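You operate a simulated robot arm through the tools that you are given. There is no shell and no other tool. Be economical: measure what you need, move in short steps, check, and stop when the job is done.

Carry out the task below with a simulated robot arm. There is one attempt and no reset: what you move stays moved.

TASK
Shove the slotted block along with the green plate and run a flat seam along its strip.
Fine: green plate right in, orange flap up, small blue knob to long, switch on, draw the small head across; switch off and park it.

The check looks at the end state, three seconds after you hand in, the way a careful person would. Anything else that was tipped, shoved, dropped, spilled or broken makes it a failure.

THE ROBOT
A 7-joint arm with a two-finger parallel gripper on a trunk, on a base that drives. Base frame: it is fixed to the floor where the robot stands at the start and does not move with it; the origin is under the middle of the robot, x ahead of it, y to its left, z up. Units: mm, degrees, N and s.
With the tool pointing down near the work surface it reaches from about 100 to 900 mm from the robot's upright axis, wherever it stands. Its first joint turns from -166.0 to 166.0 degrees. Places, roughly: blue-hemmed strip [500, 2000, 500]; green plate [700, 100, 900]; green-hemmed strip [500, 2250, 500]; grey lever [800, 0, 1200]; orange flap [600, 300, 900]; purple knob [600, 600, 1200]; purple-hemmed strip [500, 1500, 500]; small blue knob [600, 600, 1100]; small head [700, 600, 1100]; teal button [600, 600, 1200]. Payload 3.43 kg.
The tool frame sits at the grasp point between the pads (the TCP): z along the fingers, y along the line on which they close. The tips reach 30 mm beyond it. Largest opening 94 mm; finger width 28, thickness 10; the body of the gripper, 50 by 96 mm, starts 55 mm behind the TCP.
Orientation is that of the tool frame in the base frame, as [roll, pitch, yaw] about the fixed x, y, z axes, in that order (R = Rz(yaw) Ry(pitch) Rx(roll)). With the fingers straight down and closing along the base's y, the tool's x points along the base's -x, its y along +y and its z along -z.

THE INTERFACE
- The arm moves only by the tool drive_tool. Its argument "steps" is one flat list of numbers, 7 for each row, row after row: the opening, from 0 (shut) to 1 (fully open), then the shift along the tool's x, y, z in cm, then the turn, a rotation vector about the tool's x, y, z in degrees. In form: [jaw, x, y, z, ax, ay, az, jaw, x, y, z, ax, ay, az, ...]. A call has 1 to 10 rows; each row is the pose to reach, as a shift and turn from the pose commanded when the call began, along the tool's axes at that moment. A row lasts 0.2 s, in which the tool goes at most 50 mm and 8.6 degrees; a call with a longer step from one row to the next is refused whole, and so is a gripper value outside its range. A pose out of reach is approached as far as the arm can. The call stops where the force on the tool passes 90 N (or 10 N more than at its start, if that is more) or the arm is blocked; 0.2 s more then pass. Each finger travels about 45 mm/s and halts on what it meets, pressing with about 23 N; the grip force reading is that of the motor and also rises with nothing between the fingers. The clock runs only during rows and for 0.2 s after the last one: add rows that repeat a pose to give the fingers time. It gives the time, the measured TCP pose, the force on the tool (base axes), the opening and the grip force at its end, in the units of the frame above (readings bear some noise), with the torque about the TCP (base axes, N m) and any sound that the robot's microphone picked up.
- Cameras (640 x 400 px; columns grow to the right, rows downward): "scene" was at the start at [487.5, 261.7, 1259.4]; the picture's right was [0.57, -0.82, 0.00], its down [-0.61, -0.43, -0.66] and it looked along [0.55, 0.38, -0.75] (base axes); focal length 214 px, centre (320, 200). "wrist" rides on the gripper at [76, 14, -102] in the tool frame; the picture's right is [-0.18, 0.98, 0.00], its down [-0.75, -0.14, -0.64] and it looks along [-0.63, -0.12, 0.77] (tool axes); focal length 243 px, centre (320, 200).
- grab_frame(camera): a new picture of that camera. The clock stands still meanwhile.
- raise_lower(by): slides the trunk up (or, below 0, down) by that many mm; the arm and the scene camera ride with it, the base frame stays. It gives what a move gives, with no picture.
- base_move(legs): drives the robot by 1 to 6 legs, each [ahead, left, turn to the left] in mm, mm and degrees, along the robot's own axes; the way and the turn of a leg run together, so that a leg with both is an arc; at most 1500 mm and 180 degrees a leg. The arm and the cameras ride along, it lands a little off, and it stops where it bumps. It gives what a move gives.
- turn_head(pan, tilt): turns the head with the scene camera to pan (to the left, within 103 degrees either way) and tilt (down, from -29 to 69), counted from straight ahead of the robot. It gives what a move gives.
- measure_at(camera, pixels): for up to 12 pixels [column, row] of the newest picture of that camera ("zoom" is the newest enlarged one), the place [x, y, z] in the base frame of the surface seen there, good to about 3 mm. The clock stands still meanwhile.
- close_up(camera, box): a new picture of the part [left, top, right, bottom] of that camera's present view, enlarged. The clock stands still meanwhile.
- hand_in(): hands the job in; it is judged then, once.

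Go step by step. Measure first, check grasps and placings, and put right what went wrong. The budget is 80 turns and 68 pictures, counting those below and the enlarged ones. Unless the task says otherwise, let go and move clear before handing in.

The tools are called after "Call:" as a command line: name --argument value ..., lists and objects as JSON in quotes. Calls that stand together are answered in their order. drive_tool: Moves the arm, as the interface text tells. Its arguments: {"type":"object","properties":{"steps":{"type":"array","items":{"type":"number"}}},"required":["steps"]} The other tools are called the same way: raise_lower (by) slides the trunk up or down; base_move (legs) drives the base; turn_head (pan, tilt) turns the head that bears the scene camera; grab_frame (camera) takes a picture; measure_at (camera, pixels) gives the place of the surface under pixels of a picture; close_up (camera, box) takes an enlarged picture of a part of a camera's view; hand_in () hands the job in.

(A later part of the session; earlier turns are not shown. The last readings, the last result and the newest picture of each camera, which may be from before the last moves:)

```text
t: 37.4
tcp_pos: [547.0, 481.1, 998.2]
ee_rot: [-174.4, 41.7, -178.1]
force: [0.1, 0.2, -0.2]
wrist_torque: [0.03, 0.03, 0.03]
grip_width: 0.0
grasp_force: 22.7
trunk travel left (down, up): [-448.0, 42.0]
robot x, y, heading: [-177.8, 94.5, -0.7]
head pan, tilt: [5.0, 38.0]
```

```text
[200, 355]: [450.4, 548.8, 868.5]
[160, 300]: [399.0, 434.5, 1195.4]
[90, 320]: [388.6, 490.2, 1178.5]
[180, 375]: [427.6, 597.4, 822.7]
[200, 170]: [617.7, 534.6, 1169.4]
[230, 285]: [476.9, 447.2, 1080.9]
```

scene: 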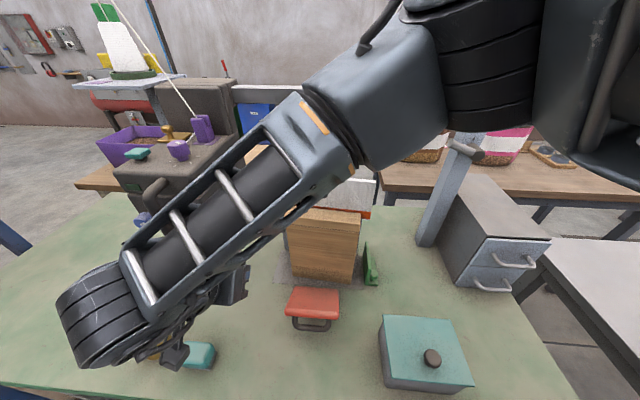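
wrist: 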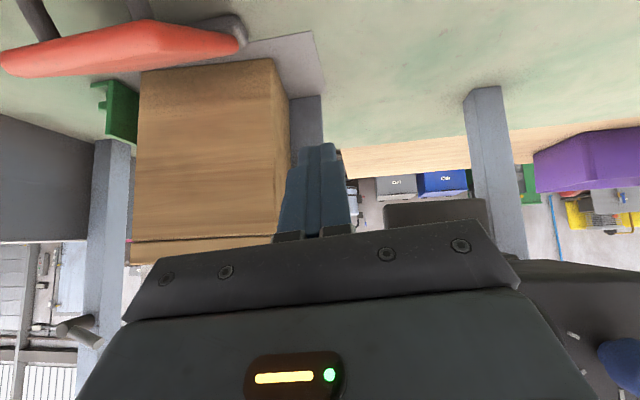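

Clear. Go down beside the block's left face, staying so that only the fingertips overlap the block.

Call:
drive_tool --steps '[0, -0.4, -1.5, 3, 0, 0, 0, 0, -0.8, -2.6, 6.5, 0, 0, 0, 0, -1.3, -3, 10, 0, 0, 0, 0, -1.8, -3.2, 12.7, 0, 0, 0]'

Call:
grab_frame --camera "wrist"

```text
t: 38.4
tcp_pos: [643.5, 438.9, 915.4]
ee_rot: [-174.4, 41.8, -178.1]
force: [-0.1, 0.3, 0.2]
wrist_torque: [0.03, -0.01, 0.01]
grip_width: 0.0
grasp_force: 23.0
trunk travel left (down, up): [-448.0, 42.0]
robot x, y, heading: [-179.1, 93.8, -0.3]
head pan, tilt: [5.0, 38.0]
```

```text
31 pictures are left
```

wrist: 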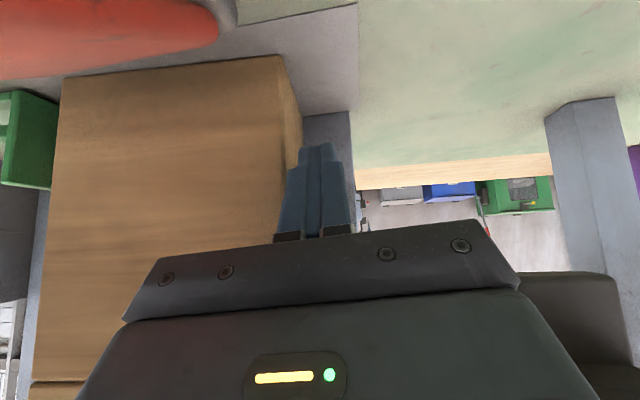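

Fingertips are right beside the left face. Push in −y by about 58 mm in small steps.

Call:
drive_tool --steps '[0, 0, -0.8, 0, 0, 0, 0, 0, 0, -1.6, 0, 0, 0, 0, 0, 0, -2.4, 0, 0, 0, 0, 0, 0, -3.1, 0, 0, 0, 0, 0, 0, -3.8, 0, 0, 0, 0, 0, 0, -4.5, 0, 0, 0, 0, 0, 0, -5.2, 0, 0, 0, 0, 0, 0, -5.8, 0, 0, 0, 0]'

Call:
close_up --camera "scene" --box '[260, 180, 400, 300]'

Call:
measure_at --camera "zoom" --pixels '[[440, 320], [250, 320], [350, 320], [480, 250], [440, 140], [300, 140], [510, 340]]'

```text
t: 40.2
tcp_pos: [641.4, 382.0, 921.9]
ee_rot: [-174.3, 41.8, -178.2]
force: [-1.8, 2.4, -2.6]
wrist_torque: [0.12, 0.05, 0.02]
grip_width: 0.1
grasp_force: 23.5
trunk travel left (down, up): [-448.0, 42.0]
robot x, y, heading: [-177.3, 93.1, -0.1]
head pan, tilt: [5.0, 38.0]
```

```text
3.33 times, centred on (330, 240) of scene
```

zoom: 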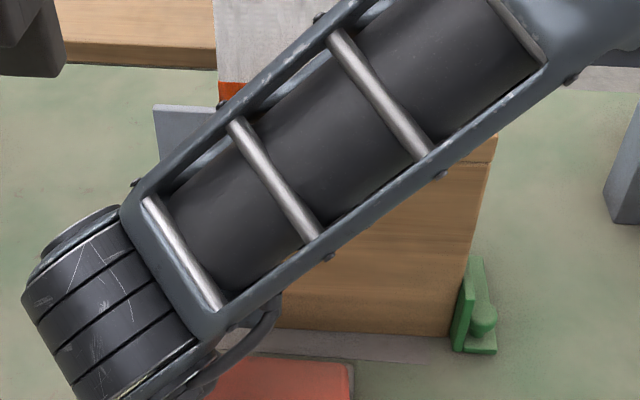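

```text
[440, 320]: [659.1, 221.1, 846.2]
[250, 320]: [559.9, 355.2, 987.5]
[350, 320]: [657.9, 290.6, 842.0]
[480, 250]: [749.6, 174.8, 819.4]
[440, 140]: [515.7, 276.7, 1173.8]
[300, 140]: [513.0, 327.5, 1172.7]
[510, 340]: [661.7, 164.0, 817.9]
```

The block's front is now square (x≈658 at both points) with its right side at about the plate. I'll retract and check.

Call:
drive_tool --steps '[0, 0, 1.5, 0, 0, 0, 0, 0, 0, 2, -4, 0, 0, 0, 0, 0, 2, -8, 0, 0, 0, 0, 0, 2, -12, 0, 0, 0, 0, -3, 2, -15, 0, 0, 0]'

Call:
grab_frame --camera "wrist"

Call:
measure_at --camera "wrist" --pixels '[[60, 20], [20, 20], [120, 60], [250, 60], [200, 10], [240, 10], [150, 110], [230, 110], [300, 110]]'

```text
t: 41.4
tcp_pos: [565.1, 416.2, 1047.9]
ee_rot: [-174.2, 41.7, -178.1]
force: [0.7, 0.3, -0.6]
wrist_torque: [-0.02, 0.0, 0.0]
grip_width: 0.0
grasp_force: 22.7
trunk travel left (down, up): [-448.0, 42.0]
robot x, y, heading: [-175.5, 92.7, -0.2]
head pan, tilt: [5.0, 38.0]
```

```text
29 pictures are left
```

wrist: 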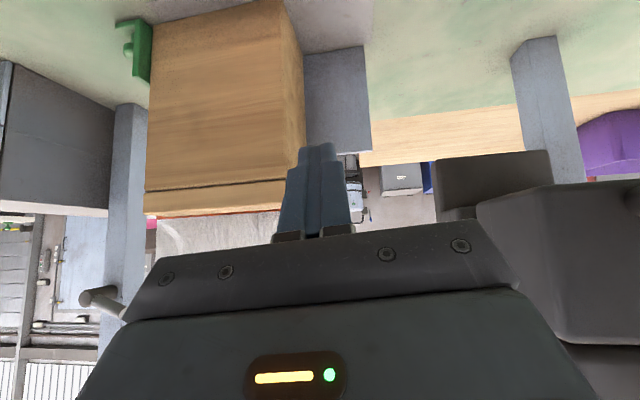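

```text
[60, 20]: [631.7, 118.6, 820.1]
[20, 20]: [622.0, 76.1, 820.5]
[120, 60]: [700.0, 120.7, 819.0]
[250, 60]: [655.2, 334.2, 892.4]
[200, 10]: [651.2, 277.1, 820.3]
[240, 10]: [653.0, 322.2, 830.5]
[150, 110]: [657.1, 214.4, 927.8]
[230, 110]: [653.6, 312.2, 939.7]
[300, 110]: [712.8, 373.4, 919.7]
```

Block now touches the plate. I'll check the plate's exact position once more with an enlarged view.

Call:
close_up --camera "wrist" --box '[90, 0, 330, 150]'

Call:
measure_at --camera "zoom" --pixels '[[135, 100], [130, 180], [155, 190], [105, 130], [170, 150], [180, 250], [540, 250], [550, 100], [158, 100], [150, 210]]'

```text
2.67 times, centred on (210, 75) of wrist
```

zoom: 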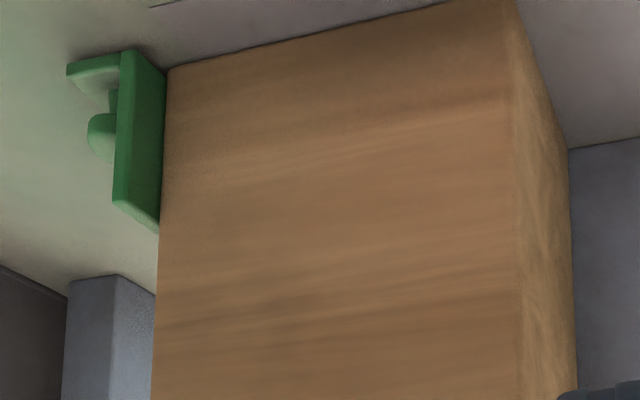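

```text
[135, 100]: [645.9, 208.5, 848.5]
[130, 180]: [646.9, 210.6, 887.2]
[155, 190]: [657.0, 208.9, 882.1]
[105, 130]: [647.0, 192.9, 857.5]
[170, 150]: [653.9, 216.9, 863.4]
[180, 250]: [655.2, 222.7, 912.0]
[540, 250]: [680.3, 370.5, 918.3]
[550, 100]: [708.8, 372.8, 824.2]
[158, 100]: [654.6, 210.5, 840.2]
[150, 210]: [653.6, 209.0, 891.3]
```

The plate's face is at y≈210, so it got pushed back about 9 mm. I'll push it in again, this time keeping the gripper body in front of the block.

Call:
drive_tool --steps '[0, 0.4, -4, 0.4, 0, 0, 0, 0, 0.8, -8, 0.8, 0, 0, 0, 0, 1.2, -12, 1.2, 0, 0, 0, 0, 1.6, -16, 1.8, 0, 0, 0, 0, 2.2, -20, 2.6, 0, 0, 0, 0, 3, -24, 3.4, 0, 0, 0, 0, 3.2, -25.5, 3.6, 0, 0, 0]'

```text
t: 43.0
tcp_pos: [555.7, 155.1, 1021.4]
ee_rot: [-174.4, 41.8, -178.1]
force: [-0.4, 0.3, -0.7]
wrist_torque: [-0.01, 0.03, 0.0]
grip_width: 0.0
grasp_force: 23.2
trunk travel left (down, up): [-448.0, 42.0]
robot x, y, heading: [-179.3, 93.3, -0.6]
head pan, tilt: [5.0, 38.0]
```

Insert beside the plate again, a bit shallower.

Call:
drive_tool --steps '[0, 0.2, 0.4, 4.2, 0, 0, 0, 0, 0.4, 0.8, 8.4, 0, 0, 0, 0, 0.6, 1.2, 12.4, 0, 0, 0, 0, 0.8, 1.5, 15.8, 0, 0, 0]'

Call:
drive_tool --steps '[0, 0, 1, 0, 0, 0, 0, 0, 0, 2, 0, 0, 0, 0, 0, 0, 2.7, 0, 0, 0, 0, 0, 0, 3.3, 0, 0, 0, 0, 0, 0, 3.8, 0, 0, 0, 0, 0, 0, 4.3, 0, 0, 0, 0, 0, 0, 4.8, 0, 0, 0, 0]'

```text
t: 44.0
tcp_pos: [656.5, 156.7, 898.0]
ee_rot: [-174.4, 41.8, -178.1]
force: [0.6, 0.4, 0.6]
wrist_torque: [-0.04, 0.04, 0.05]
grip_width: 0.1
grasp_force: 23.2
trunk travel left (down, up): [-448.0, 42.0]
robot x, y, heading: [-182.3, 96.4, -0.4]
head pan, tilt: [5.0, 38.0]
```

```text
t: 45.6
tcp_pos: [658.6, 199.4, 895.9]
ee_rot: [-173.8, 41.8, -178.3]
force: [-8.5, -39.8, 13.6]
wrist_torque: [0.18, 0.17, 0.63]
grip_width: 0.2
grasp_force: 23.3
trunk travel left (down, up): [-448.0, 42.0]
robot x, y, heading: [-181.5, 97.5, -0.6]
head pan, tilt: [5.0, 38.0]
```

Plate is firmly at its stop again (40 N at y 199). Retract, then move towards the flap and look at it.

Call:
drive_tool --steps '[0, 0, -1.5, 0, 0, 0, 0, 0, 0, -2, -4, 0, 0, 0, 0, 0, -2, -8, 0, 0, 0, 0, 0, -2, -12, 0, 0, 0, 0, 1, -2, -16, 0, 0, 0, 0, 3, -2, -20, 0, 0, 0]'

Call:
turn_head --pan 15 --tilt 45

Call:
close_up --camera "scene" --box '[220, 120, 460, 270]'

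```text
t: 47.0
tcp_pos: [500.9, 199.1, 1024.8]
ee_rot: [-174.3, 41.8, -178.3]
force: [0.3, 0.2, -0.4]
wrist_torque: [-0.02, -0.03, 0.0]
grip_width: 0.0
grasp_force: 22.8
trunk travel left (down, up): [-448.0, 42.0]
robot x, y, heading: [-181.7, 94.3, -0.4]
head pan, tilt: [5.0, 38.0]
```

```text
t: 47.7
tcp_pos: [501.9, 199.4, 1024.3]
ee_rot: [-174.3, 41.8, -178.1]
force: [0.0, 0.0, 0.4]
wrist_torque: [0.03, 0.0, 0.02]
grip_width: 0.0
grasp_force: 23.8
trunk travel left (down, up): [-448.0, 42.0]
robot x, y, heading: [-179.8, 96.9, -0.1]
head pan, tilt: [15.0, 45.0]
```

```text
2.67 times, centred on (340, 195) of scene
```

zoom: 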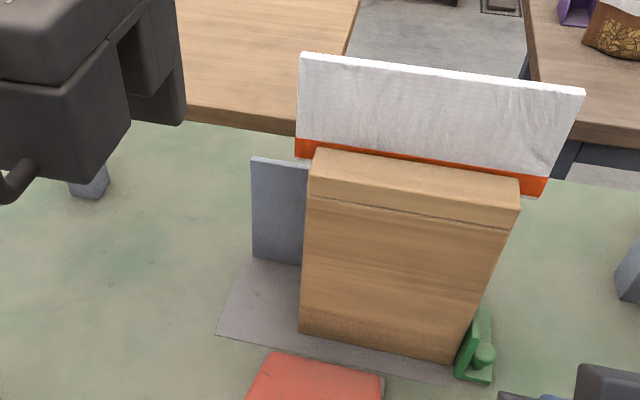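

Block sits snug at the plate. For the flap I'll back the base 100 mm and bring the fingers, parallel to the flap, underneath its loop bar.

Call:
base_move --legs '[[-100, 0, 0]]'

Call:
drive_tool --steps '[0, 0, 3.5, 0, 0, 0, 0, 0, 0, 7.5, 0, 0, 0, 0, 0, 0.6, 11.5, 1, 0, 0, 0, 0, 1.6, 15.6, 2.5, 0, 0, 0, 0, 3.1, 15.6, 5.1, 0, 0, 0]'

Call:
grab_frame --camera "wrist"

```text
t: 48.9
tcp_pos: [401.7, 200.1, 1023.4]
ee_rot: [-174.3, 41.8, -178.1]
force: [0.2, -0.1, 0.0]
wrist_torque: [-0.04, 0.01, -0.02]
grip_width: 0.0
grasp_force: 23.5
trunk travel left (down, up): [-448.0, 42.0]
robot x, y, heading: [-280.9, 93.5, -0.6]
head pan, tilt: [15.0, 45.0]
```

```text
t: 50.1
tcp_pos: [415.1, 352.1, 955.8]
ee_rot: [-174.5, 41.9, -178.3]
force: [-0.3, -0.1, 0.3]
wrist_torque: [-0.02, 0.02, -0.01]
grip_width: 0.0
grasp_force: 22.9
trunk travel left (down, up): [-448.0, 42.0]
robot x, y, heading: [-281.7, 94.6, -0.4]
head pan, tilt: [15.0, 45.0]
```

```text
26 pictures are left
```

wrist: 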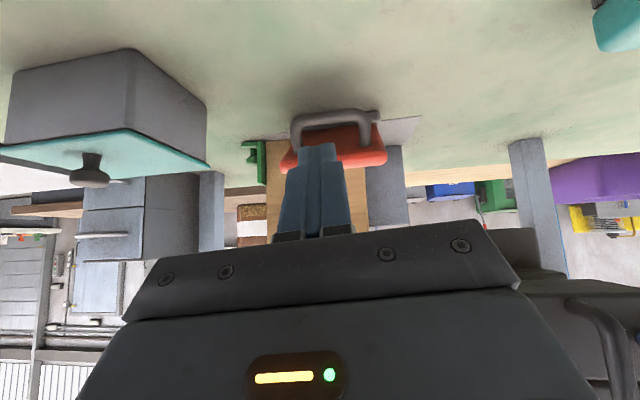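

Call:
measure_at --camera "wrist" --pixels '[[297, 135], [310, 121], [330, 117], [350, 114], [362, 120], [293, 160], [380, 155], [376, 115], [365, 135]]'

```text
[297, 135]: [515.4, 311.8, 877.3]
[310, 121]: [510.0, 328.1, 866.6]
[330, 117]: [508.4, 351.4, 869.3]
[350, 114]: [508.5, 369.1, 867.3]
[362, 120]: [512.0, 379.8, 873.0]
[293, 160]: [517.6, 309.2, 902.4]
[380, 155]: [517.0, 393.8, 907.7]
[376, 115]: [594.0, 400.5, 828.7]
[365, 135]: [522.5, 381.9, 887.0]
```

Bar centre is about (513,348,863), hinge about (600,835). I'll slide the fingers under the bar.

Call:
drive_tool --steps '[0, 1.3, 0.4, 3, 0, 0, 0, 0, 1.3, 0.6, 7, 0, 0, 0, 0, 1.3, 0.6, 9.5, 0, 0, 0, 0, 1.3, 0.6, 11.2, 0, 0, 0]'

Call:
grab_frame --camera "wrist"

```text
t: 51.1
tcp_pos: [481.9, 347.5, 861.4]
ee_rot: [-174.3, 41.7, -178.2]
force: [0.3, -0.1, -0.4]
wrist_torque: [-0.01, -0.01, 0.02]
grip_width: 0.0
grasp_force: 23.0
trunk travel left (down, up): [-448.0, 42.0]
robot x, y, heading: [-280.1, 93.4, -0.3]
head pan, tilt: [15.0, 45.0]
```

```text
25 pictures are left
```

wrist: 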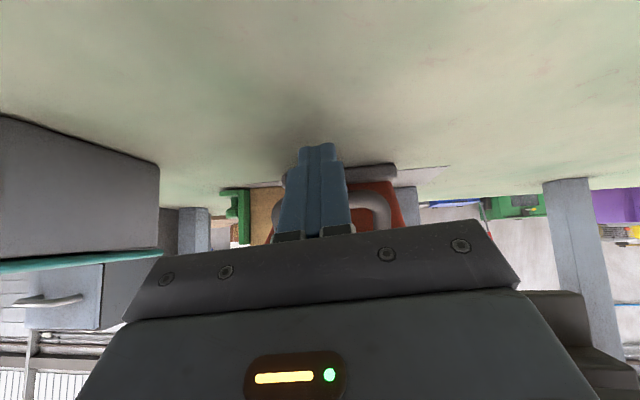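

The fingers are under the loop. Swing it up along tool −x.

Call:
drive_tool --steps '[0, -1.2, 0, -0.4, 0, 0, 0, 0, -2.4, 0, -0.8, 0, 0, 0, 0, -3.6, 0, -1.2, 0, 0, 0, 0, -4.8, 0, -1.2, 0, 0, 0, 0, -6, 0, -1.2, 0, 0, 0, 0, -7.2, 0, -0.8, 0, 0, 0, 0, -8.2, 0, -0.4, 0, 0, 0]'

Call:
turn_head --pan 25 --tilt 45

Call:
grab_frame --camera "scene"

```text
t: 52.7
tcp_pos: [540.7, 350.6, 919.7]
ee_rot: [-174.3, 41.9, -178.2]
force: [-0.2, 0.2, 0.2]
wrist_torque: [-0.03, 0.0, 0.01]
grip_width: 0.1
grasp_force: 23.1
trunk travel left (down, up): [-448.0, 42.0]
robot x, y, heading: [-282.1, 92.6, -0.4]
head pan, tilt: [15.0, 45.0]
```

```text
t: 53.4
tcp_pos: [540.1, 350.4, 918.4]
ee_rot: [-174.3, 41.8, -178.2]
force: [0.5, 0.5, 0.1]
wrist_torque: [0.03, 0.0, 0.02]
grip_width: 0.0
grasp_force: 22.8
trunk travel left (down, up): [-448.0, 42.0]
robot x, y, heading: [-278.8, 95.7, -0.5]
head pan, tilt: [25.0, 45.0]
```

```text
24 pictures are left
```

scene: 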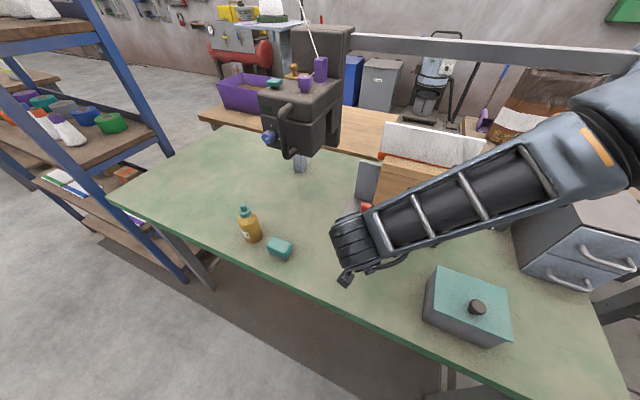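

Zero force at the end: the flap seems to have gone past. Check with the wrist camera after retracting a bit.

Call:
drive_tool --steps '[0, 1, 0, -4, 0, 0, 0, 0, 2, 0, -8, 0, 0, 0, 0, 3, 0, -11, 0, 0, 0]'

Call:
grab_frame --camera "wrist"

Call:
measure_at --camera "wrist" --pixels '[[300, 140], [320, 120], [350, 120], [280, 150], [370, 150], [300, 110]]'

```text
t: 54.2
tcp_pos: [443.8, 359.1, 980.0]
ee_rot: [-174.3, 41.7, -178.2]
force: [0.5, -0.2, -0.8]
wrist_torque: [0.01, 0.0, -0.02]
grip_width: 0.2
grasp_force: 23.6
trunk travel left (down, up): [-448.0, 42.0]
robot x, y, heading: [-280.7, 95.0, -0.3]
head pan, tilt: [25.0, 45.0]
```

```text
23 pictures are left
```

wrist: 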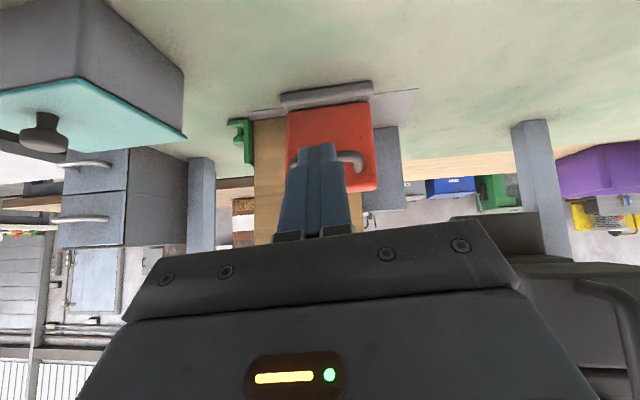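

```text
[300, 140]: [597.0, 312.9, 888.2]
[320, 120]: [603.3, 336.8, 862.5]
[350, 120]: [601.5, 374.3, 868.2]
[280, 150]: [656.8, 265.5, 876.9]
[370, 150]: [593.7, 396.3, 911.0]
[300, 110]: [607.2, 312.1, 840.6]
```

The flap leans ~10° short of vertical. Push it further from the same place to see whether it's at its stop.

Call:
drive_tool --steps '[0, -1, 0, 4, 0, 0, 0, 0, -2, 0, 8, 0, 0, 0, 0, -3, 0, 11, 0, 0, 0, 0, -3.8, 0, 11, 0, 0, 0, 0, -4.6, 0, 11.2, 0, 0, 0, 0, -5.4, 0, 11.4, 0, 0, 0, 0, -6, 0, 11.6, 0, 0, 0]'

```text
t: 55.8
tcp_pos: [560.0, 352.0, 929.3]
ee_rot: [-174.4, 40.8, -177.8]
force: [-49.3, -5.8, -22.0]
wrist_torque: [-0.1, 0.21, -0.25]
grip_width: 0.2
grasp_force: 22.9
trunk travel left (down, up): [-448.0, 42.0]
robot x, y, heading: [-279.1, 99.0, -0.4]
head pan, tilt: [25.0, 45.0]
```

It resists with ~50 N now: at its stop. Retract and check the angle.

Call:
drive_tool --steps '[0, 1.5, 0, -1, 0, 0, 0, 0, 2.5, 0, -5, 0, 0, 0, 0, 3.5, 0, -9, 0, 0, 0, 0, 4.5, 0, -12, 0, 0, 0]'

Call:
grab_frame --camera "wrist"

Call:
measure_at --camera "wrist" --pixels '[[300, 140], [320, 120], [350, 120], [280, 150], [368, 175], [300, 110], [260, 200], [250, 130]]'

```text
t: 56.8
tcp_pos: [454.3, 359.8, 994.0]
ee_rot: [-174.4, 42.0, -178.4]
force: [0.6, 0.2, 0.2]
wrist_torque: [-0.02, -0.02, -0.04]
grip_width: 0.1
grasp_force: 23.4
trunk travel left (down, up): [-448.0, 42.0]
robot x, y, heading: [-283.5, 97.6, -0.6]
head pan, tilt: [25.0, 45.0]
```

```text
22 pictures are left
```

wrist: 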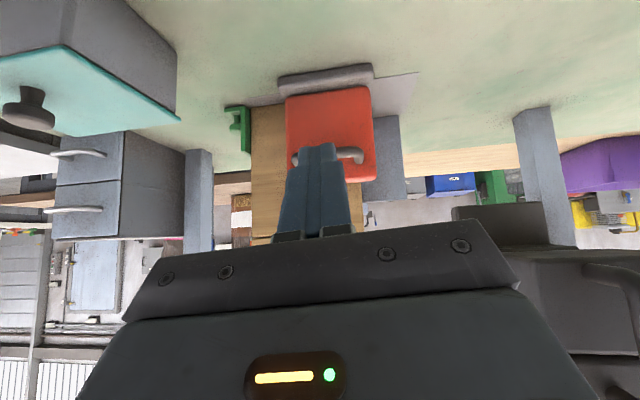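

```text
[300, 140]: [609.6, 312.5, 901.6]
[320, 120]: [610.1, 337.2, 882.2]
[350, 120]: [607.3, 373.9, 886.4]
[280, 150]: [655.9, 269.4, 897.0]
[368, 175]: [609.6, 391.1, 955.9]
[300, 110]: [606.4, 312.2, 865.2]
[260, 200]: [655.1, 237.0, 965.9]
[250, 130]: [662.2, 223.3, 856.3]
```

The flap now stands upright (x≈608 from z 865 to 956). Next the blue knob: tilt the tool to horizontal and drive left.

Call:
drive_tool --steps '[0, -0.8, 0, -0.8, 0, -8, 0, 0, -1.6, 0, -1.6, 0, -16, 0, 0, -2.4, 0, -2.4, 0, -24, 0, 0, -3.2, 0, -3.2, 0, -32, 0, 0, -4, 0, -4, 0, -40, 0, 0, -4.8, 0, -4.8, 0, -48, 0]'

Call:
base_move --legs '[[0, 255, 0]]'

Call:
grab_frame --camera "scene"

```text
t: 58.2
tcp_pos: [492.4, 378.1, 1071.7]
ee_rot: [-97.6, 85.8, -99.4]
force: [-0.3, -0.3, -0.3]
wrist_torque: [-0.01, 0.0, -0.03]
grip_width: 0.0
grasp_force: 22.5
out of reach, approached as far as the arm can: row 6
trunk travel left (down, up): [-448.0, 42.0]
robot x, y, heading: [-281.8, 93.5, -0.2]
head pan, tilt: [25.0, 45.0]
```

```text
t: 60.0
tcp_pos: [493.3, 637.1, 1070.5]
ee_rot: [-99.5, 85.6, -101.4]
force: [0.0, -0.4, -0.3]
wrist_torque: [0.01, -0.05, 0.04]
grip_width: 0.0
grasp_force: 23.4
trunk travel left (down, up): [-448.0, 42.0]
robot x, y, heading: [-280.2, 349.9, -0.5]
head pan, tilt: [25.0, 45.0]
```

```text
21 pictures are left
```

scene: 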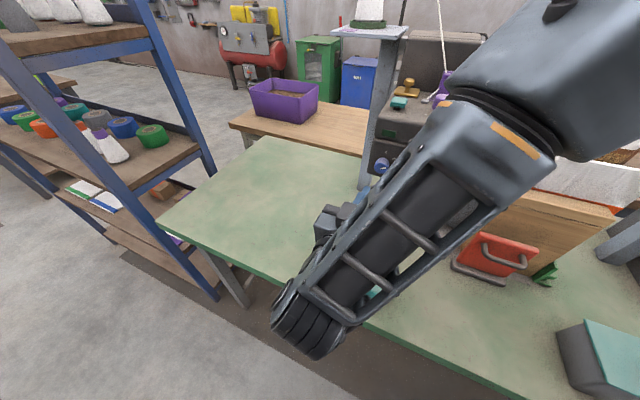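

The flap is upright, tool nearly horizontal at (493,637,1071). Line up with the knob (y≈632, z≈1097), open to ~40 mm and look through the wrist camera.

Call:
drive_tool --steps '[0.42, -1.4, -0.2, 0, 0, 0, 0, 0.42, -2.6, -0.4, 0, 0, 0, 0, 0.42, -2.6, -0.4, 0, 0, 0, 0]'

Call:
grab_frame --camera "wrist"

Call:
close_up --camera "wrist" --box '[220, 60, 440, 240]'

```text
t: 60.8
tcp_pos: [493.6, 634.5, 1097.3]
ee_rot: [-99.4, 85.6, -101.3]
force: [0.6, 0.9, -0.5]
wrist_torque: [-0.03, 0.06, 0.01]
grip_width: 39.4
grasp_force: 0.1
trunk travel left (down, up): [-448.0, 42.0]
robot x, y, heading: [-279.2, 350.7, -0.5]
head pan, tilt: [25.0, 45.0]
```

```text
20 pictures are left
```

wrist: 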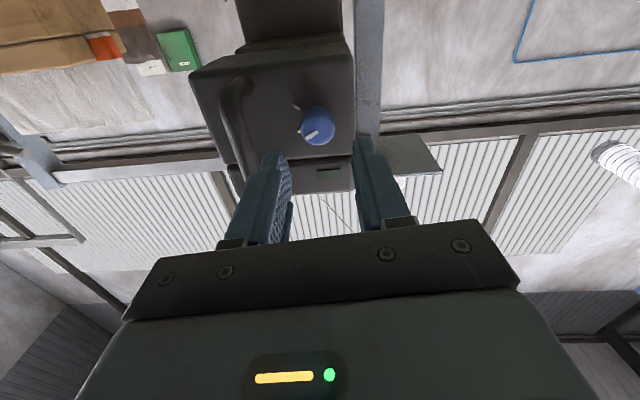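

```text
2.22 times, centred on (330, 150) of wrist
```

zoom: 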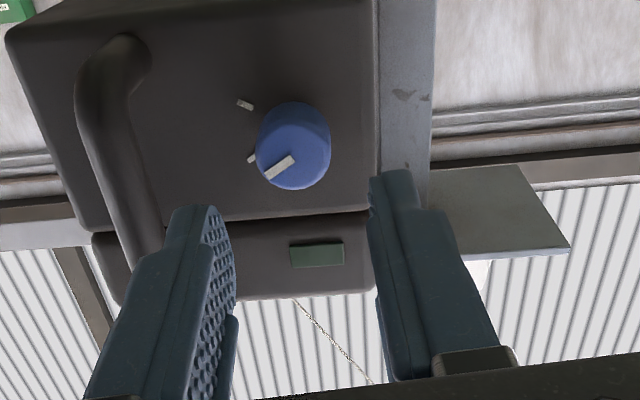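

Measure the knob face exactly in this zoom (about (293,160)).

Call:
measure_at --camera "zoom" --pixels '[[293, 155], [268, 150], [318, 160], [293, 180], [285, 140], [280, 110], [320, 110], [115, 100], [135, 230], [245, 105], [250, 158]]'

```text
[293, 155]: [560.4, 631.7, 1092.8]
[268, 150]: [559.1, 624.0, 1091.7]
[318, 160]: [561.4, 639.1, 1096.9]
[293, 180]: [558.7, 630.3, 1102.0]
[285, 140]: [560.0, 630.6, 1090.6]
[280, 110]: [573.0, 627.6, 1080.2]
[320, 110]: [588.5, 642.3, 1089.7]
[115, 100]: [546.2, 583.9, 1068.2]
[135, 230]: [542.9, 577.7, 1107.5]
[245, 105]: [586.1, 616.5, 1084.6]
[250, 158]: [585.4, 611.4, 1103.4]
```

Knob axis ≈ (y 633, z 1094.5), face x≈560. Advance 60 mm and close.

Call:
drive_tool --steps '[0.42, 0.2, 0, 2, 0, 0, 0, 0.42, 0.2, 0, 4, 0, 0, 0, 0.42, 0.2, 0, 6, 0, 0, 0, 0.2, 0.2, 0, 6, 0, 0, 0, 0.2, 0.2, 0, 6, 0, 0, 0, 0.2, 0.2, 0, 6, 0, 0, 0]'

Call:
close_up --camera "wrist" --box '[220, 60, 440, 240]'

```text
t: 62.2
tcp_pos: [554.0, 631.5, 1095.2]
ee_rot: [-99.4, 85.6, -101.3]
force: [-1.6, -8.6, 0.5]
wrist_torque: [0.0, 0.16, -0.05]
grip_width: 25.5
grasp_force: 44.9
trunk travel left (down, up): [-448.0, 42.0]
robot x, y, heading: [-279.0, 352.9, -0.6]
head pan, tilt: [25.0, 45.0]
```

```text
2.22 times, centred on (330, 150) of wrist
```

zoom: 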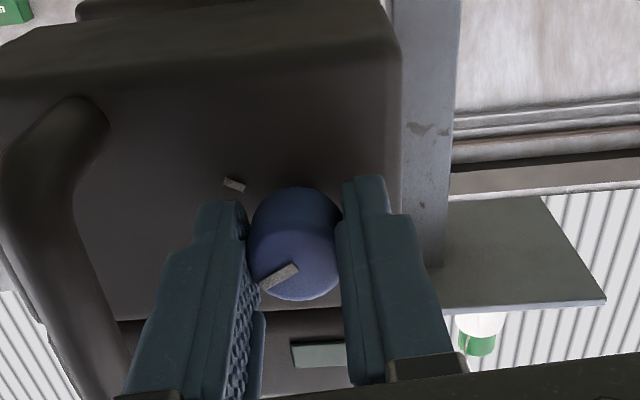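

Gripped at 25.5 mm. Turn +60° about the tool axis (clockwise seen from the robot), to the right-down mark.

Call:
drive_tool --steps '[0.2, 0, 0, 0, 0, 0, 7.5, 0.2, 0, 0, 0, 0, 0, 15, 0.2, 0, 0, 0, 0, 0, 22.5, 0.2, 0, 0, 0, 0, 0, 30, 0.2, 0, 0, 0, 0, 0, 37.5, 0.2, 0, 0, 0, 0, 0, 45, 0.2, 0, 0, 0, 0, 0, 52.5, 0.2, 0, 0, 0, 0, 0, 60, 0.2, 0, 0, 0, 0, 0, 60]'

Call:
close_up --camera "wrist" --box '[220, 60, 440, 240]'

```text
t: 64.2
tcp_pos: [554.2, 632.0, 1094.8]
ee_rot: [90.8, 34.1, 88.6]
force: [-4.8, -8.3, 5.6]
wrist_torque: [0.01, 0.18, 0.53]
grip_width: 25.6
grasp_force: 44.8
trunk travel left (down, up): [-448.0, 42.0]
robot x, y, heading: [-280.8, 352.0, -0.5]
head pan, tilt: [25.0, 45.0]
```

```text
2.22 times, centred on (330, 150) of wrist
```

zoom: 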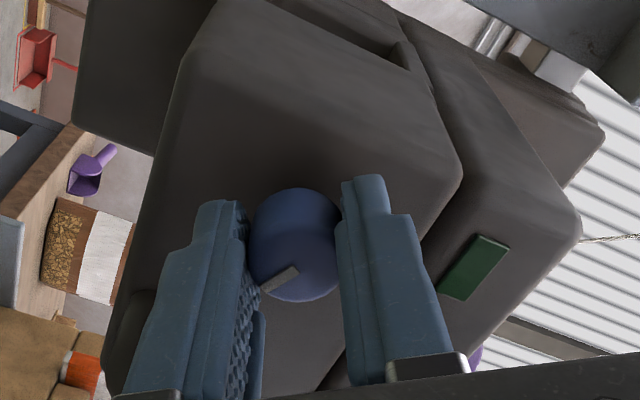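

The knob turned with the gripper. Release, back off, and turn the tool back to check.

Call:
drive_tool --steps '[0.42, 0, 0, 0, 0, 0, 0, 0.42, 0, 0, 0, 0, 0, 0, 0.42, 0, 0, -2, 0, 0, 0, 0.42, 0, 0, -4, 0, 0, 0, 0.42, 0, 0, -6, 0, 0, 0, 0.42, 0, 0, -8, 0, 0, -8, 0.42, 0, 0, -8, 0, 0, -16, 0.42, 0, 0, -8, 0, 0, -24, 0.42, 0, 0, -8, 0, 0, -32, 0.42, 0, 0, -8, 0, 0, -40]'

Call:
drive_tool --steps '[0.42, 0, 0, -1, 0, 0, -8, 0.42, 0, 0, -1, 0, 0, -16, 0, 0, 0, -1, 0, 0, -20]'

Call:
close_up --camera "wrist" --box '[220, 60, 440, 240]'

```text
t: 66.4
tcp_pos: [481.0, 639.0, 1098.4]
ee_rot: [93.8, 74.2, 91.8]
force: [-0.1, -0.4, 0.0]
wrist_torque: [-0.01, -0.03, -0.02]
grip_width: 39.6
grasp_force: 0.0
out of reach, approached as far as the arm can: row 6, 7, 8, 9, 10
trunk travel left (down, up): [-448.0, 42.0]
robot x, y, heading: [-276.3, 351.1, -0.5]
head pan, tilt: [25.0, 45.0]
```

```text
t: 67.2
tcp_pos: [478.1, 642.7, 1100.0]
ee_rot: [-102.8, 85.7, -104.7]
force: [-0.5, 0.2, 0.4]
wrist_torque: [-0.01, -0.05, 0.01]
grip_width: 4.8
grasp_force: 0.0
out of reach, approached as far as the arm can: row 1, 2, 3
trunk travel left (down, up): [-448.0, 42.0]
robot x, y, heading: [-279.8, 353.4, -0.2]
head pan, tilt: [25.0, 45.0]
```

```text
2.22 times, centred on (330, 150) of wrist
```

zoom: 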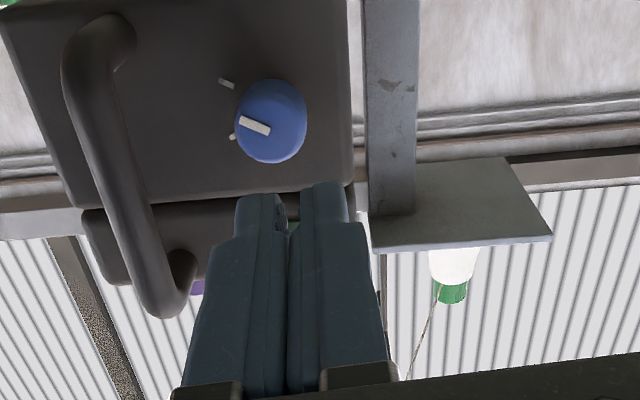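

The pointer is now parallel with the right-down mark (pixels (226,83) vs (255,126)). Next the teal switch on top: raise the tool above it, tilted 20° down.

Call:
drive_tool --steps '[0, -3.5, 0, 0.5, 0, 4, 0, 0, -7, 0, 1, 0, 8, 0, 0, -10.5, 0, 1.5, 0, 12, 0, 0, -13.8, 0, 2, 0, 16, 0, 0, -14.5, 0, 4, 0, 20, 0, 0, -14.5, 0, 7, 0, 20, 0, 0, -14.5, 0, 9.5, 0, 20, 0, 0, -14.5, 0, 11.4, 0, 20, 0]'

Call:
turn_head --pan 20 --tilt 25

Call:
grab_frame --camera "scene"

```text
t: 69.0
tcp_pos: [595.2, 649.8, 1244.6]
ee_rot: [-168.6, 69.0, -171.3]
force: [-0.1, -1.3, -0.4]
wrist_torque: [0.0, 0.0, 0.01]
grip_width: 0.0
grasp_force: 22.9
trunk travel left (down, up): [-448.0, 42.0]
robot x, y, heading: [-279.1, 354.2, -0.4]
head pan, tilt: [25.0, 45.0]
```

```text
t: 69.9
tcp_pos: [594.1, 650.1, 1244.7]
ee_rot: [-168.3, 68.9, -170.9]
force: [-0.1, -0.3, 0.2]
wrist_torque: [0.04, 0.06, 0.0]
grip_width: 0.0
grasp_force: 23.0
trunk travel left (down, up): [-448.0, 42.0]
robot x, y, heading: [-282.2, 355.7, -0.2]
head pan, tilt: [20.0, 25.0]
```

```text
15 pictures are left
```

scene: 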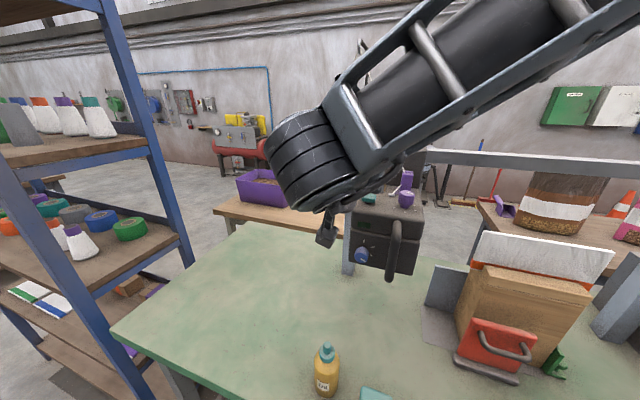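

Tip is about 24 mm above the teal cap. Shift 10 mm right and press down slowly, then lift.

Call:
drive_tool --steps '[0, 0, -1, 0, 0, 0, 0, 0, 1.4, -1, 0.55, 0, 0, 0, 0, 1.9, -1, 0.75, 0, 0, 0, 0, 2.3, -1, 0.9, 0, 0, 0, 0, 2.6, -1, 1.0, 0, 0, 0, 0, 2.9, -1, 1.1, 0, 0, 0]'

```text
t: 71.3
tcp_pos: [594.3, 638.4, 1215.7]
ee_rot: [-168.3, 69.0, -170.8]
force: [-0.7, 1.4, 4.4]
wrist_torque: [0.04, -0.07, 0.05]
grip_width: 0.1
grasp_force: 22.8
trunk travel left (down, up): [-448.0, 42.0]
robot x, y, heading: [-282.1, 352.9, -0.2]
head pan, tilt: [20.0, 25.0]
heard: click
```

A click with 4 N: the button was pressed. Lift and check the indicator.

Call:
drive_tool --steps '[0, -1.5, 0, -0.5, 0, 0, 0, 0, -3, 0, -1.5, 0, 0, 0, 0, -4, 0, -4, 0, 0, 0, 0, -4, 0, -8, 0, 0, 0]'

Call:
close_up --camera "scene" --box '[320, 160, 440, 280]'

```text
t: 72.5
tcp_pos: [528.1, 644.8, 1251.3]
ee_rot: [-169.0, 65.7, -171.3]
force: [-0.1, 0.1, 0.1]
wrist_torque: [-0.04, 0.01, -0.03]
grip_width: 0.0
grasp_force: 23.0
trunk travel left (down, up): [-448.0, 42.0]
robot x, y, heading: [-280.4, 350.5, -0.4]
head pan, tilt: [20.0, 25.0]
stopped in row 4: the arm was blocked; the commanded pose is now the measured one
```

```text
3.33 times, centred on (380, 220) of scene
```

zoom: 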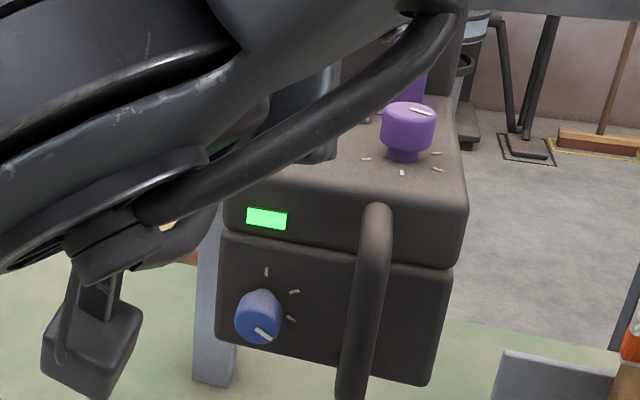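

The indicator is lit green and the blue pointer lines up with the lower mark. Now back the base 60 mm and bring the open gripper in front of the handle.

Call:
base_move --legs '[[-60, 0, 0]]'

Call:
drive_tool --steps '[0.6, 1.5, -0.8, 1.1, 0, -3, 0, 0.6, 3, -1.6, 2.2, 0, -6, 0, 0.6, 4.6, -2.4, 3.3, 0, -9, 0, 0.6, 6.2, -3.2, 4.5, 0, -12, 0, 0.6, 7.8, -4, 5.6, 0, -15, 0, 0.6, 9.3, -4.8, 6.7, 0, -18, 0, 0.6, 10.8, -5.5, 7.8, 0, -21, 0]'

Call:
turn_head --pan 8 --tilt 30

Call:
grab_frame --camera "scene"

```text
t: 73.4
tcp_pos: [467.2, 646.4, 1250.5]
ee_rot: [-169.1, 65.7, -171.3]
force: [0.4, -0.3, -0.5]
wrist_torque: [-0.01, -0.01, 0.02]
grip_width: 0.0
grasp_force: 22.7
trunk travel left (down, up): [-448.0, 42.0]
robot x, y, heading: [-336.3, 354.9, -0.2]
head pan, tilt: [20.0, 25.0]
```

```text
t: 75.0
tcp_pos: [494.6, 581.1, 1124.7]
ee_rot: [-122.1, 84.7, -123.5]
force: [0.7, -0.8, -0.4]
wrist_torque: [-0.01, 0.0, 0.03]
grip_width: 56.7
grasp_force: 0.0
trunk travel left (down, up): [-448.0, 42.0]
robot x, y, heading: [-338.9, 354.0, -0.2]
head pan, tilt: [20.0, 25.0]
```

```text
t: 75.8
tcp_pos: [494.3, 580.4, 1124.6]
ee_rot: [-122.7, 84.6, -124.0]
force: [0.9, 0.1, 0.4]
wrist_torque: [0.02, 0.02, 0.0]
grip_width: 56.3
grasp_force: 0.0
trunk travel left (down, up): [-448.0, 42.0]
robot x, y, heading: [-338.4, 354.2, -0.2]
head pan, tilt: [8.0, 30.0]
```

```text
13 pictures are left
```

scene: 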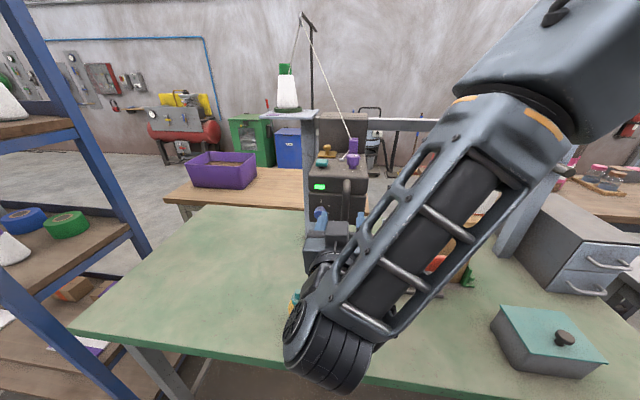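

Gripper stands in front of the handle. Check head slot versus strip position using the wrist camera.

Call:
grab_frame --camera "wrist"

Call:
measure_at --camera "wrist" --pixels '[[240, 110], [235, 60], [300, 40], [220, 20], [60, 80], [150, 80], [110, 110], [170, 110], [90, 20], [190, 60], [205, 40], [180, 90]]'

```text
12 pictures are left
```

wrist: 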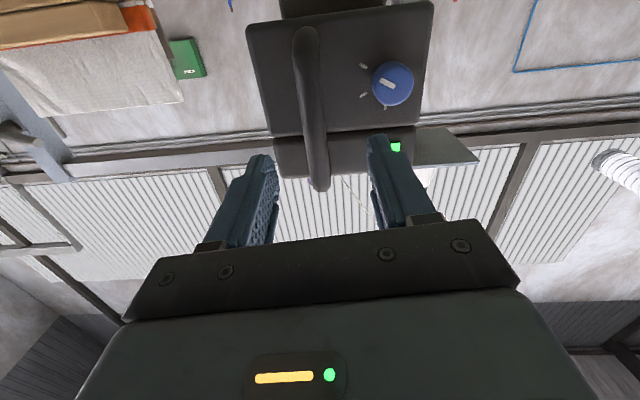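

```text
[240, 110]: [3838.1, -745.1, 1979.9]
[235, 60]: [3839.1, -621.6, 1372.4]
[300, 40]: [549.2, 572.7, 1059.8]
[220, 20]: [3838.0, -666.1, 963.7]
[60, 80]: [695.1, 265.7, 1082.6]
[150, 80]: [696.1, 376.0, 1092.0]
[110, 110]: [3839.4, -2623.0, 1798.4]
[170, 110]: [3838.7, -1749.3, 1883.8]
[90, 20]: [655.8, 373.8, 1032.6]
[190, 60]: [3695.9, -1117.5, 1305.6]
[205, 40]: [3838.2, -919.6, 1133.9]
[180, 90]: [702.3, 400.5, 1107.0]
```

Strip is at x≈696 and spans roughly y 200–400. Now advance 58 mm, grip the handle bar and draw 100 mm first to check slot alignment before entering the strip.

Call:
drive_tool --steps '[0.6, 0, 0, 2, 0, 0, 0, 0.6, 0, 0, 4, 0, 0, 0, 0.6, 0, 0.1, 5.8, 0, 0, 0, 0.1, 0, 0.1, 5.8, 0, 0, 0, 0.1, 0, 0.1, 5.8, 0, 0, 0, 0.1, 0, 0.1, 5.8, 0, 0, 0, 0.1, 0, 0.1, 5.8, 0, 0, 0]'

Call:
drive_tool --steps '[0.1, 0.08, -1, 0.02, 0, 0, 0, 0.1, 0.16, -2, 0.04, 0, 0, 0, 0.1, 0.24, -3, 0.06, 0, 0, 0, 0.1, 0.32, -4, 0.08, 0, 0, 0, 0.1, 0.4, -5, 0.1, 0, 0, 0, 0.1, 0.48, -6, 0.12, 0, 0, 0]'

Call:
grab_frame --camera "scene"

```text
t: 77.4
tcp_pos: [552.9, 577.2, 1120.4]
ee_rot: [-121.9, 84.7, -123.7]
force: [-4.8, -24.7, 2.4]
wrist_torque: [0.88, -0.41, -0.06]
grip_width: 22.0
grasp_force: 45.2
trunk travel left (down, up): [-448.0, 42.0]
robot x, y, heading: [-341.6, 353.3, -0.3]
head pan, tilt: [8.0, 30.0]
```

```text
t: 78.8
tcp_pos: [544.4, 543.1, 1143.7]
ee_rot: [-125.4, 84.5, -127.6]
force: [-14.3, -2.2, -4.6]
wrist_torque: [0.47, -0.15, 0.13]
grip_width: 18.0
grasp_force: 22.5
out of reach, approached as far as the arm can: row 2, 3, 4, 5, 6
trunk travel left (down, up): [-448.0, 42.0]
robot x, y, heading: [-337.8, 352.0, -0.2]
head pan, tilt: [8.0, 30.0]
```

```text
11 pictures are left
```

scene: 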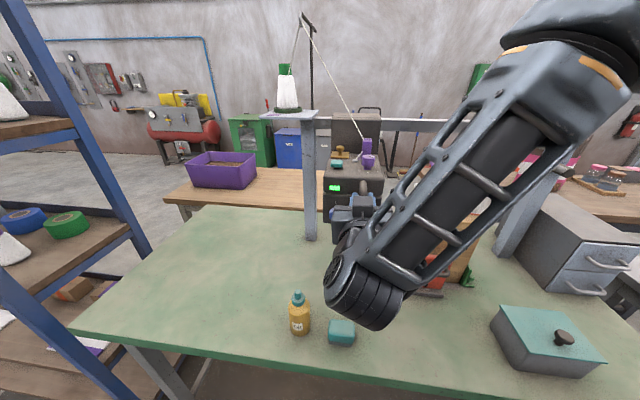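

The head moved ~34 mm but the arm hit a reach limit and slid on the bar. Better: hold the handle and let the base drive sideways. First I check where the elbow is, and retract to regrip.

Call:
measure_at --camera "scene" --pixels '[[600, 40], [540, 50], [630, 90], [480, 170], [370, 300], [365, 215], [345, 150], [330, 200], [380, 165]]'

Call:
drive_tool --steps '[0.6, 0, 0, 0, 0, 0, 0, 0.6, 0, 0, 0, 0, 0, 0, 0.6, 0, 0, -2, 0, 0, 0, 0.6, 0, 0, -4, 0, 0, 0, 0.6, 0, 0, -6, 0, 0, 0]'

Call:
base_move --legs '[[40, -60, 0]]'

```text
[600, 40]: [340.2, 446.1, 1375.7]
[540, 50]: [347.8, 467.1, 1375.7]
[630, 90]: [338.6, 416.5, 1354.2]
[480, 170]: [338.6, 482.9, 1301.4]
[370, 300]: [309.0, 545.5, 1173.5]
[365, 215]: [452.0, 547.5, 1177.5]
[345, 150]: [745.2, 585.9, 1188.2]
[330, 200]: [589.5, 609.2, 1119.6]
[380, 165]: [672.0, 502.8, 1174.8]
```

```text
t: 80.0
tcp_pos: [482.8, 544.0, 1143.8]
ee_rot: [-122.7, 84.6, -124.1]
force: [-0.3, 0.3, -0.2]
wrist_torque: [0.03, 0.03, -0.01]
grip_width: 56.1
grasp_force: 0.1
trunk travel left (down, up): [-448.0, 42.0]
robot x, y, heading: [-337.9, 350.9, -0.3]
head pan, tilt: [8.0, 30.0]
```

```text
t: 81.0
tcp_pos: [522.5, 485.6, 1142.7]
ee_rot: [-122.5, 84.7, -124.0]
force: [-0.5, 0.5, 0.1]
wrist_torque: [-0.03, 0.0, -0.03]
grip_width: 56.7
grasp_force: 0.0
trunk travel left (down, up): [-448.0, 42.0]
robot x, y, heading: [-298.5, 294.4, -0.2]
head pan, tilt: [8.0, 30.0]
```

Elbow is at x≈340, well clear of the rail. Now shift the tool in front of the handle (y≈545) and advance, grip.

Call:
drive_tool --steps '[0.6, 0, 0, -2.7, 0, 0, 0, 0.6, 0.6, 2, -2.8, 0, 0, 0, 0.6, 1.2, 4, -2.8, 0, 0, 0, 0.6, 1.8, 6, -2.8, 0, 0, 0, 0.6, 1.8, 6, -2.8, 0, 0, 0]'

Call:
close_up --camera "wrist" --box '[120, 0, 500, 240]'

Call:
measure_at --camera "zoom" --pixels '[[310, 150], [320, 250], [310, 60], [60, 60], [100, 20], [215, 20], [230, 60]]'

```text
t: 82.2
tcp_pos: [494.2, 544.0, 1119.7]
ee_rot: [-122.5, 84.8, -123.9]
force: [0.0, -0.7, 0.2]
wrist_torque: [-0.01, -0.01, -0.01]
grip_width: 56.3
grasp_force: 0.0
trunk travel left (down, up): [-448.0, 42.0]
robot x, y, heading: [-298.1, 291.6, -0.5]
head pan, tilt: [8.0, 30.0]
```

```text
1.67 times, centred on (310, 120) of wrist
```

zoom: 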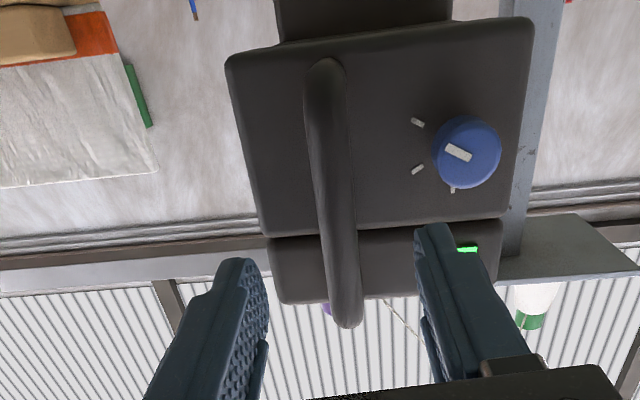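

```text
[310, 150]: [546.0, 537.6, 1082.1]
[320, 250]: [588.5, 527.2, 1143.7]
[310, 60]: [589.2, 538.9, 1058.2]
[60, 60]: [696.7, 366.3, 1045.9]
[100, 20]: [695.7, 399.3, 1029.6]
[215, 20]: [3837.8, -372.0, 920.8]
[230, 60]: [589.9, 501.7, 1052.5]
```

Handle is centred between the fingers (y≈543). Advance and grip, then drive the base right 110 mm in a first leg, to look at the slot.

Call:
drive_tool --steps '[0.6, 0, 0, 2, 0, 0, 0, 0.6, 0, 0, 4, 0, 0, 0, 0.6, 0, 0.1, 5.8, 0, 0, 0, 0.1, 0, 0.1, 5.8, 0, 0, 0, 0.1, 0, 0.1, 5.8, 0, 0, 0, 0.1, 0, 0.1, 5.8, 0, 0, 0, 0.1, 0, 0.1, 5.8, 0, 0, 0]'

Call:
base_move --legs '[[0, -60, 0]]'

Call:
turn_head --pan -5 --tilt 25

Call:
grab_frame --camera "scene"

```text
t: 83.8
tcp_pos: [551.9, 542.0, 1116.8]
ee_rot: [-123.0, 84.7, -124.4]
force: [3.1, 0.9, -0.7]
wrist_torque: [0.91, 0.01, 0.02]
grip_width: 21.5
grasp_force: 45.1
trunk travel left (down, up): [-448.0, 42.0]
robot x, y, heading: [-298.7, 294.4, -0.5]
head pan, tilt: [8.0, 30.0]
```

```text
t: 84.8
tcp_pos: [552.8, 479.9, 1116.9]
ee_rot: [-122.5, 84.6, -123.9]
force: [7.0, 1.1, -1.6]
wrist_torque: [1.01, -0.09, -0.09]
grip_width: 22.0
grasp_force: 44.9
trunk travel left (down, up): [-448.0, 42.0]
robot x, y, heading: [-299.5, 231.0, -0.4]
head pan, tilt: [8.0, 30.0]
```

```text
t: 85.5
tcp_pos: [553.1, 480.5, 1116.6]
ee_rot: [-122.5, 84.7, -124.1]
force: [2.7, 1.6, -2.1]
wrist_torque: [1.12, -0.02, -0.02]
grip_width: 21.8
grasp_force: 45.2
trunk travel left (down, up): [-448.0, 42.0]
robot x, y, heading: [-298.4, 235.9, -0.4]
head pan, tilt: [-5.0, 25.0]
```

```text
9 pictures are left
```

scene: 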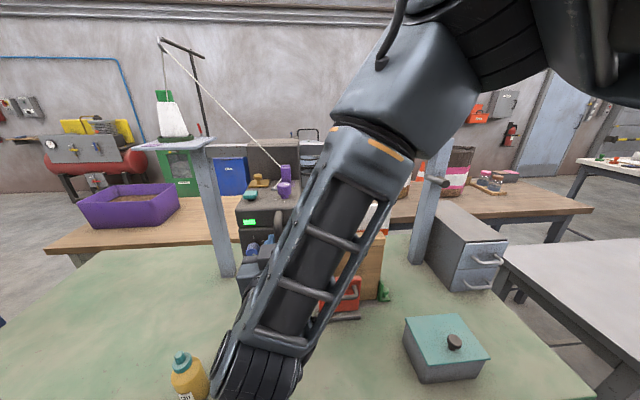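

Dragging with the base works smoothly. By my geometry the slot spans x≈655–757 and the strip is at 696, so it fits. Continue right in two legs.

Call:
base_move --legs '[[0, -130, 0]]'

Call:
base_move --legs '[[0, -110, 0]]'

```text
t: 86.8
tcp_pos: [551.9, 350.2, 1116.3]
ee_rot: [-121.9, 84.8, -123.4]
force: [22.0, 0.4, -3.2]
wrist_torque: [1.05, -0.27, -0.08]
grip_width: 21.6
grasp_force: 44.8
trunk travel left (down, up): [-448.0, 42.0]
robot x, y, heading: [-300.3, 102.8, -0.3]
head pan, tilt: [-5.0, 25.0]
```

```text
t: 88.0
tcp_pos: [553.1, 236.5, 1117.1]
ee_rot: [-121.4, 84.9, -122.8]
force: [22.7, 0.2, -7.6]
wrist_torque: [1.04, -0.31, -0.09]
grip_width: 21.8
grasp_force: 44.8
trunk travel left (down, up): [-448.0, 42.0]
robot x, y, heading: [-300.3, -14.5, -0.3]
head pan, tilt: [-5.0, 25.0]
```

Smooth so far (head handle at y 236, small side force). One more leg to carry it past the strip's right end.

Call:
base_move --legs '[[-2, -85, 0]]'

Call:
turn_head --pan 25 --tilt 30

Call:
grab_frame --camera "scene"

```text
t: 89.1
tcp_pos: [551.9, 150.0, 1117.5]
ee_rot: [-120.6, 84.8, -122.3]
force: [35.1, -0.8, -8.3]
wrist_torque: [1.03, -0.03, -0.01]
grip_width: 21.9
grasp_force: 45.3
trunk travel left (down, up): [-448.0, 42.0]
robot x, y, heading: [-303.9, -96.9, -0.3]
head pan, tilt: [-5.0, 25.0]
```

```text
t: 90.0
tcp_pos: [551.7, 150.2, 1119.1]
ee_rot: [-120.5, 84.8, -122.1]
force: [17.3, -0.9, -11.4]
wrist_torque: [1.11, 0.18, 0.0]
grip_width: 21.5
grasp_force: 44.7
trunk travel left (down, up): [-448.0, 42.0]
robot x, y, heading: [-303.1, -98.4, -0.3]
head pan, tilt: [25.0, 30.0]
```

```text
8 pictures are left
```

scene: 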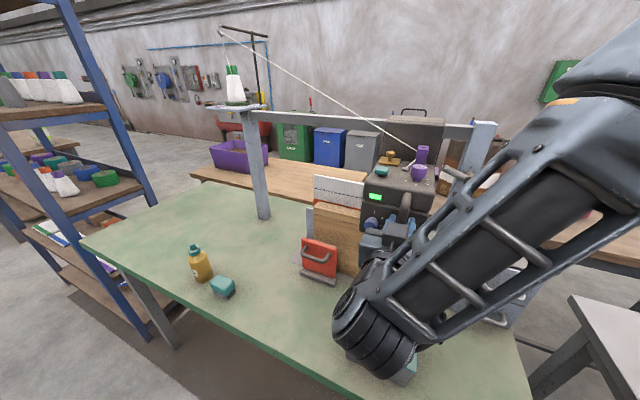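

The head stands near the right post. Enlarge strip and head to see the seam.

Call:
close_up --camera "scene" --box '[290, 115, 490, 240]'

Call:
measure_at --camera "zoom" --pixels '[[85, 200], [80, 260], [240, 210], [230, 245], [100, 300], [245, 180], [300, 175], [415, 175], [270, 250], [530, 170]]'

```text
3.20 times, centred on (390, 178) of scene
```

zoom: 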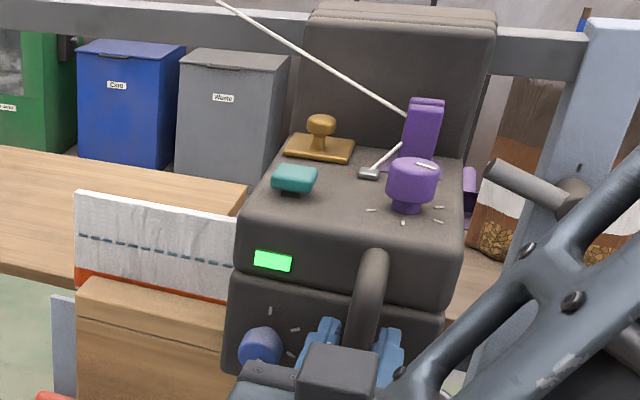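

```text
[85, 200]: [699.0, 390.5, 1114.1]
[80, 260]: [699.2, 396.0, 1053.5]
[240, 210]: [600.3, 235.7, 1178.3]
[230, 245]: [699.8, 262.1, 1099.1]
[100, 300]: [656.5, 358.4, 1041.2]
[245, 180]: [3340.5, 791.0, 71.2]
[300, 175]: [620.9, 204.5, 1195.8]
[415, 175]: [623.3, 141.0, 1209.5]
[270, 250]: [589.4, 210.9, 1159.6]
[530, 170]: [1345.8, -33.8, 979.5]
```

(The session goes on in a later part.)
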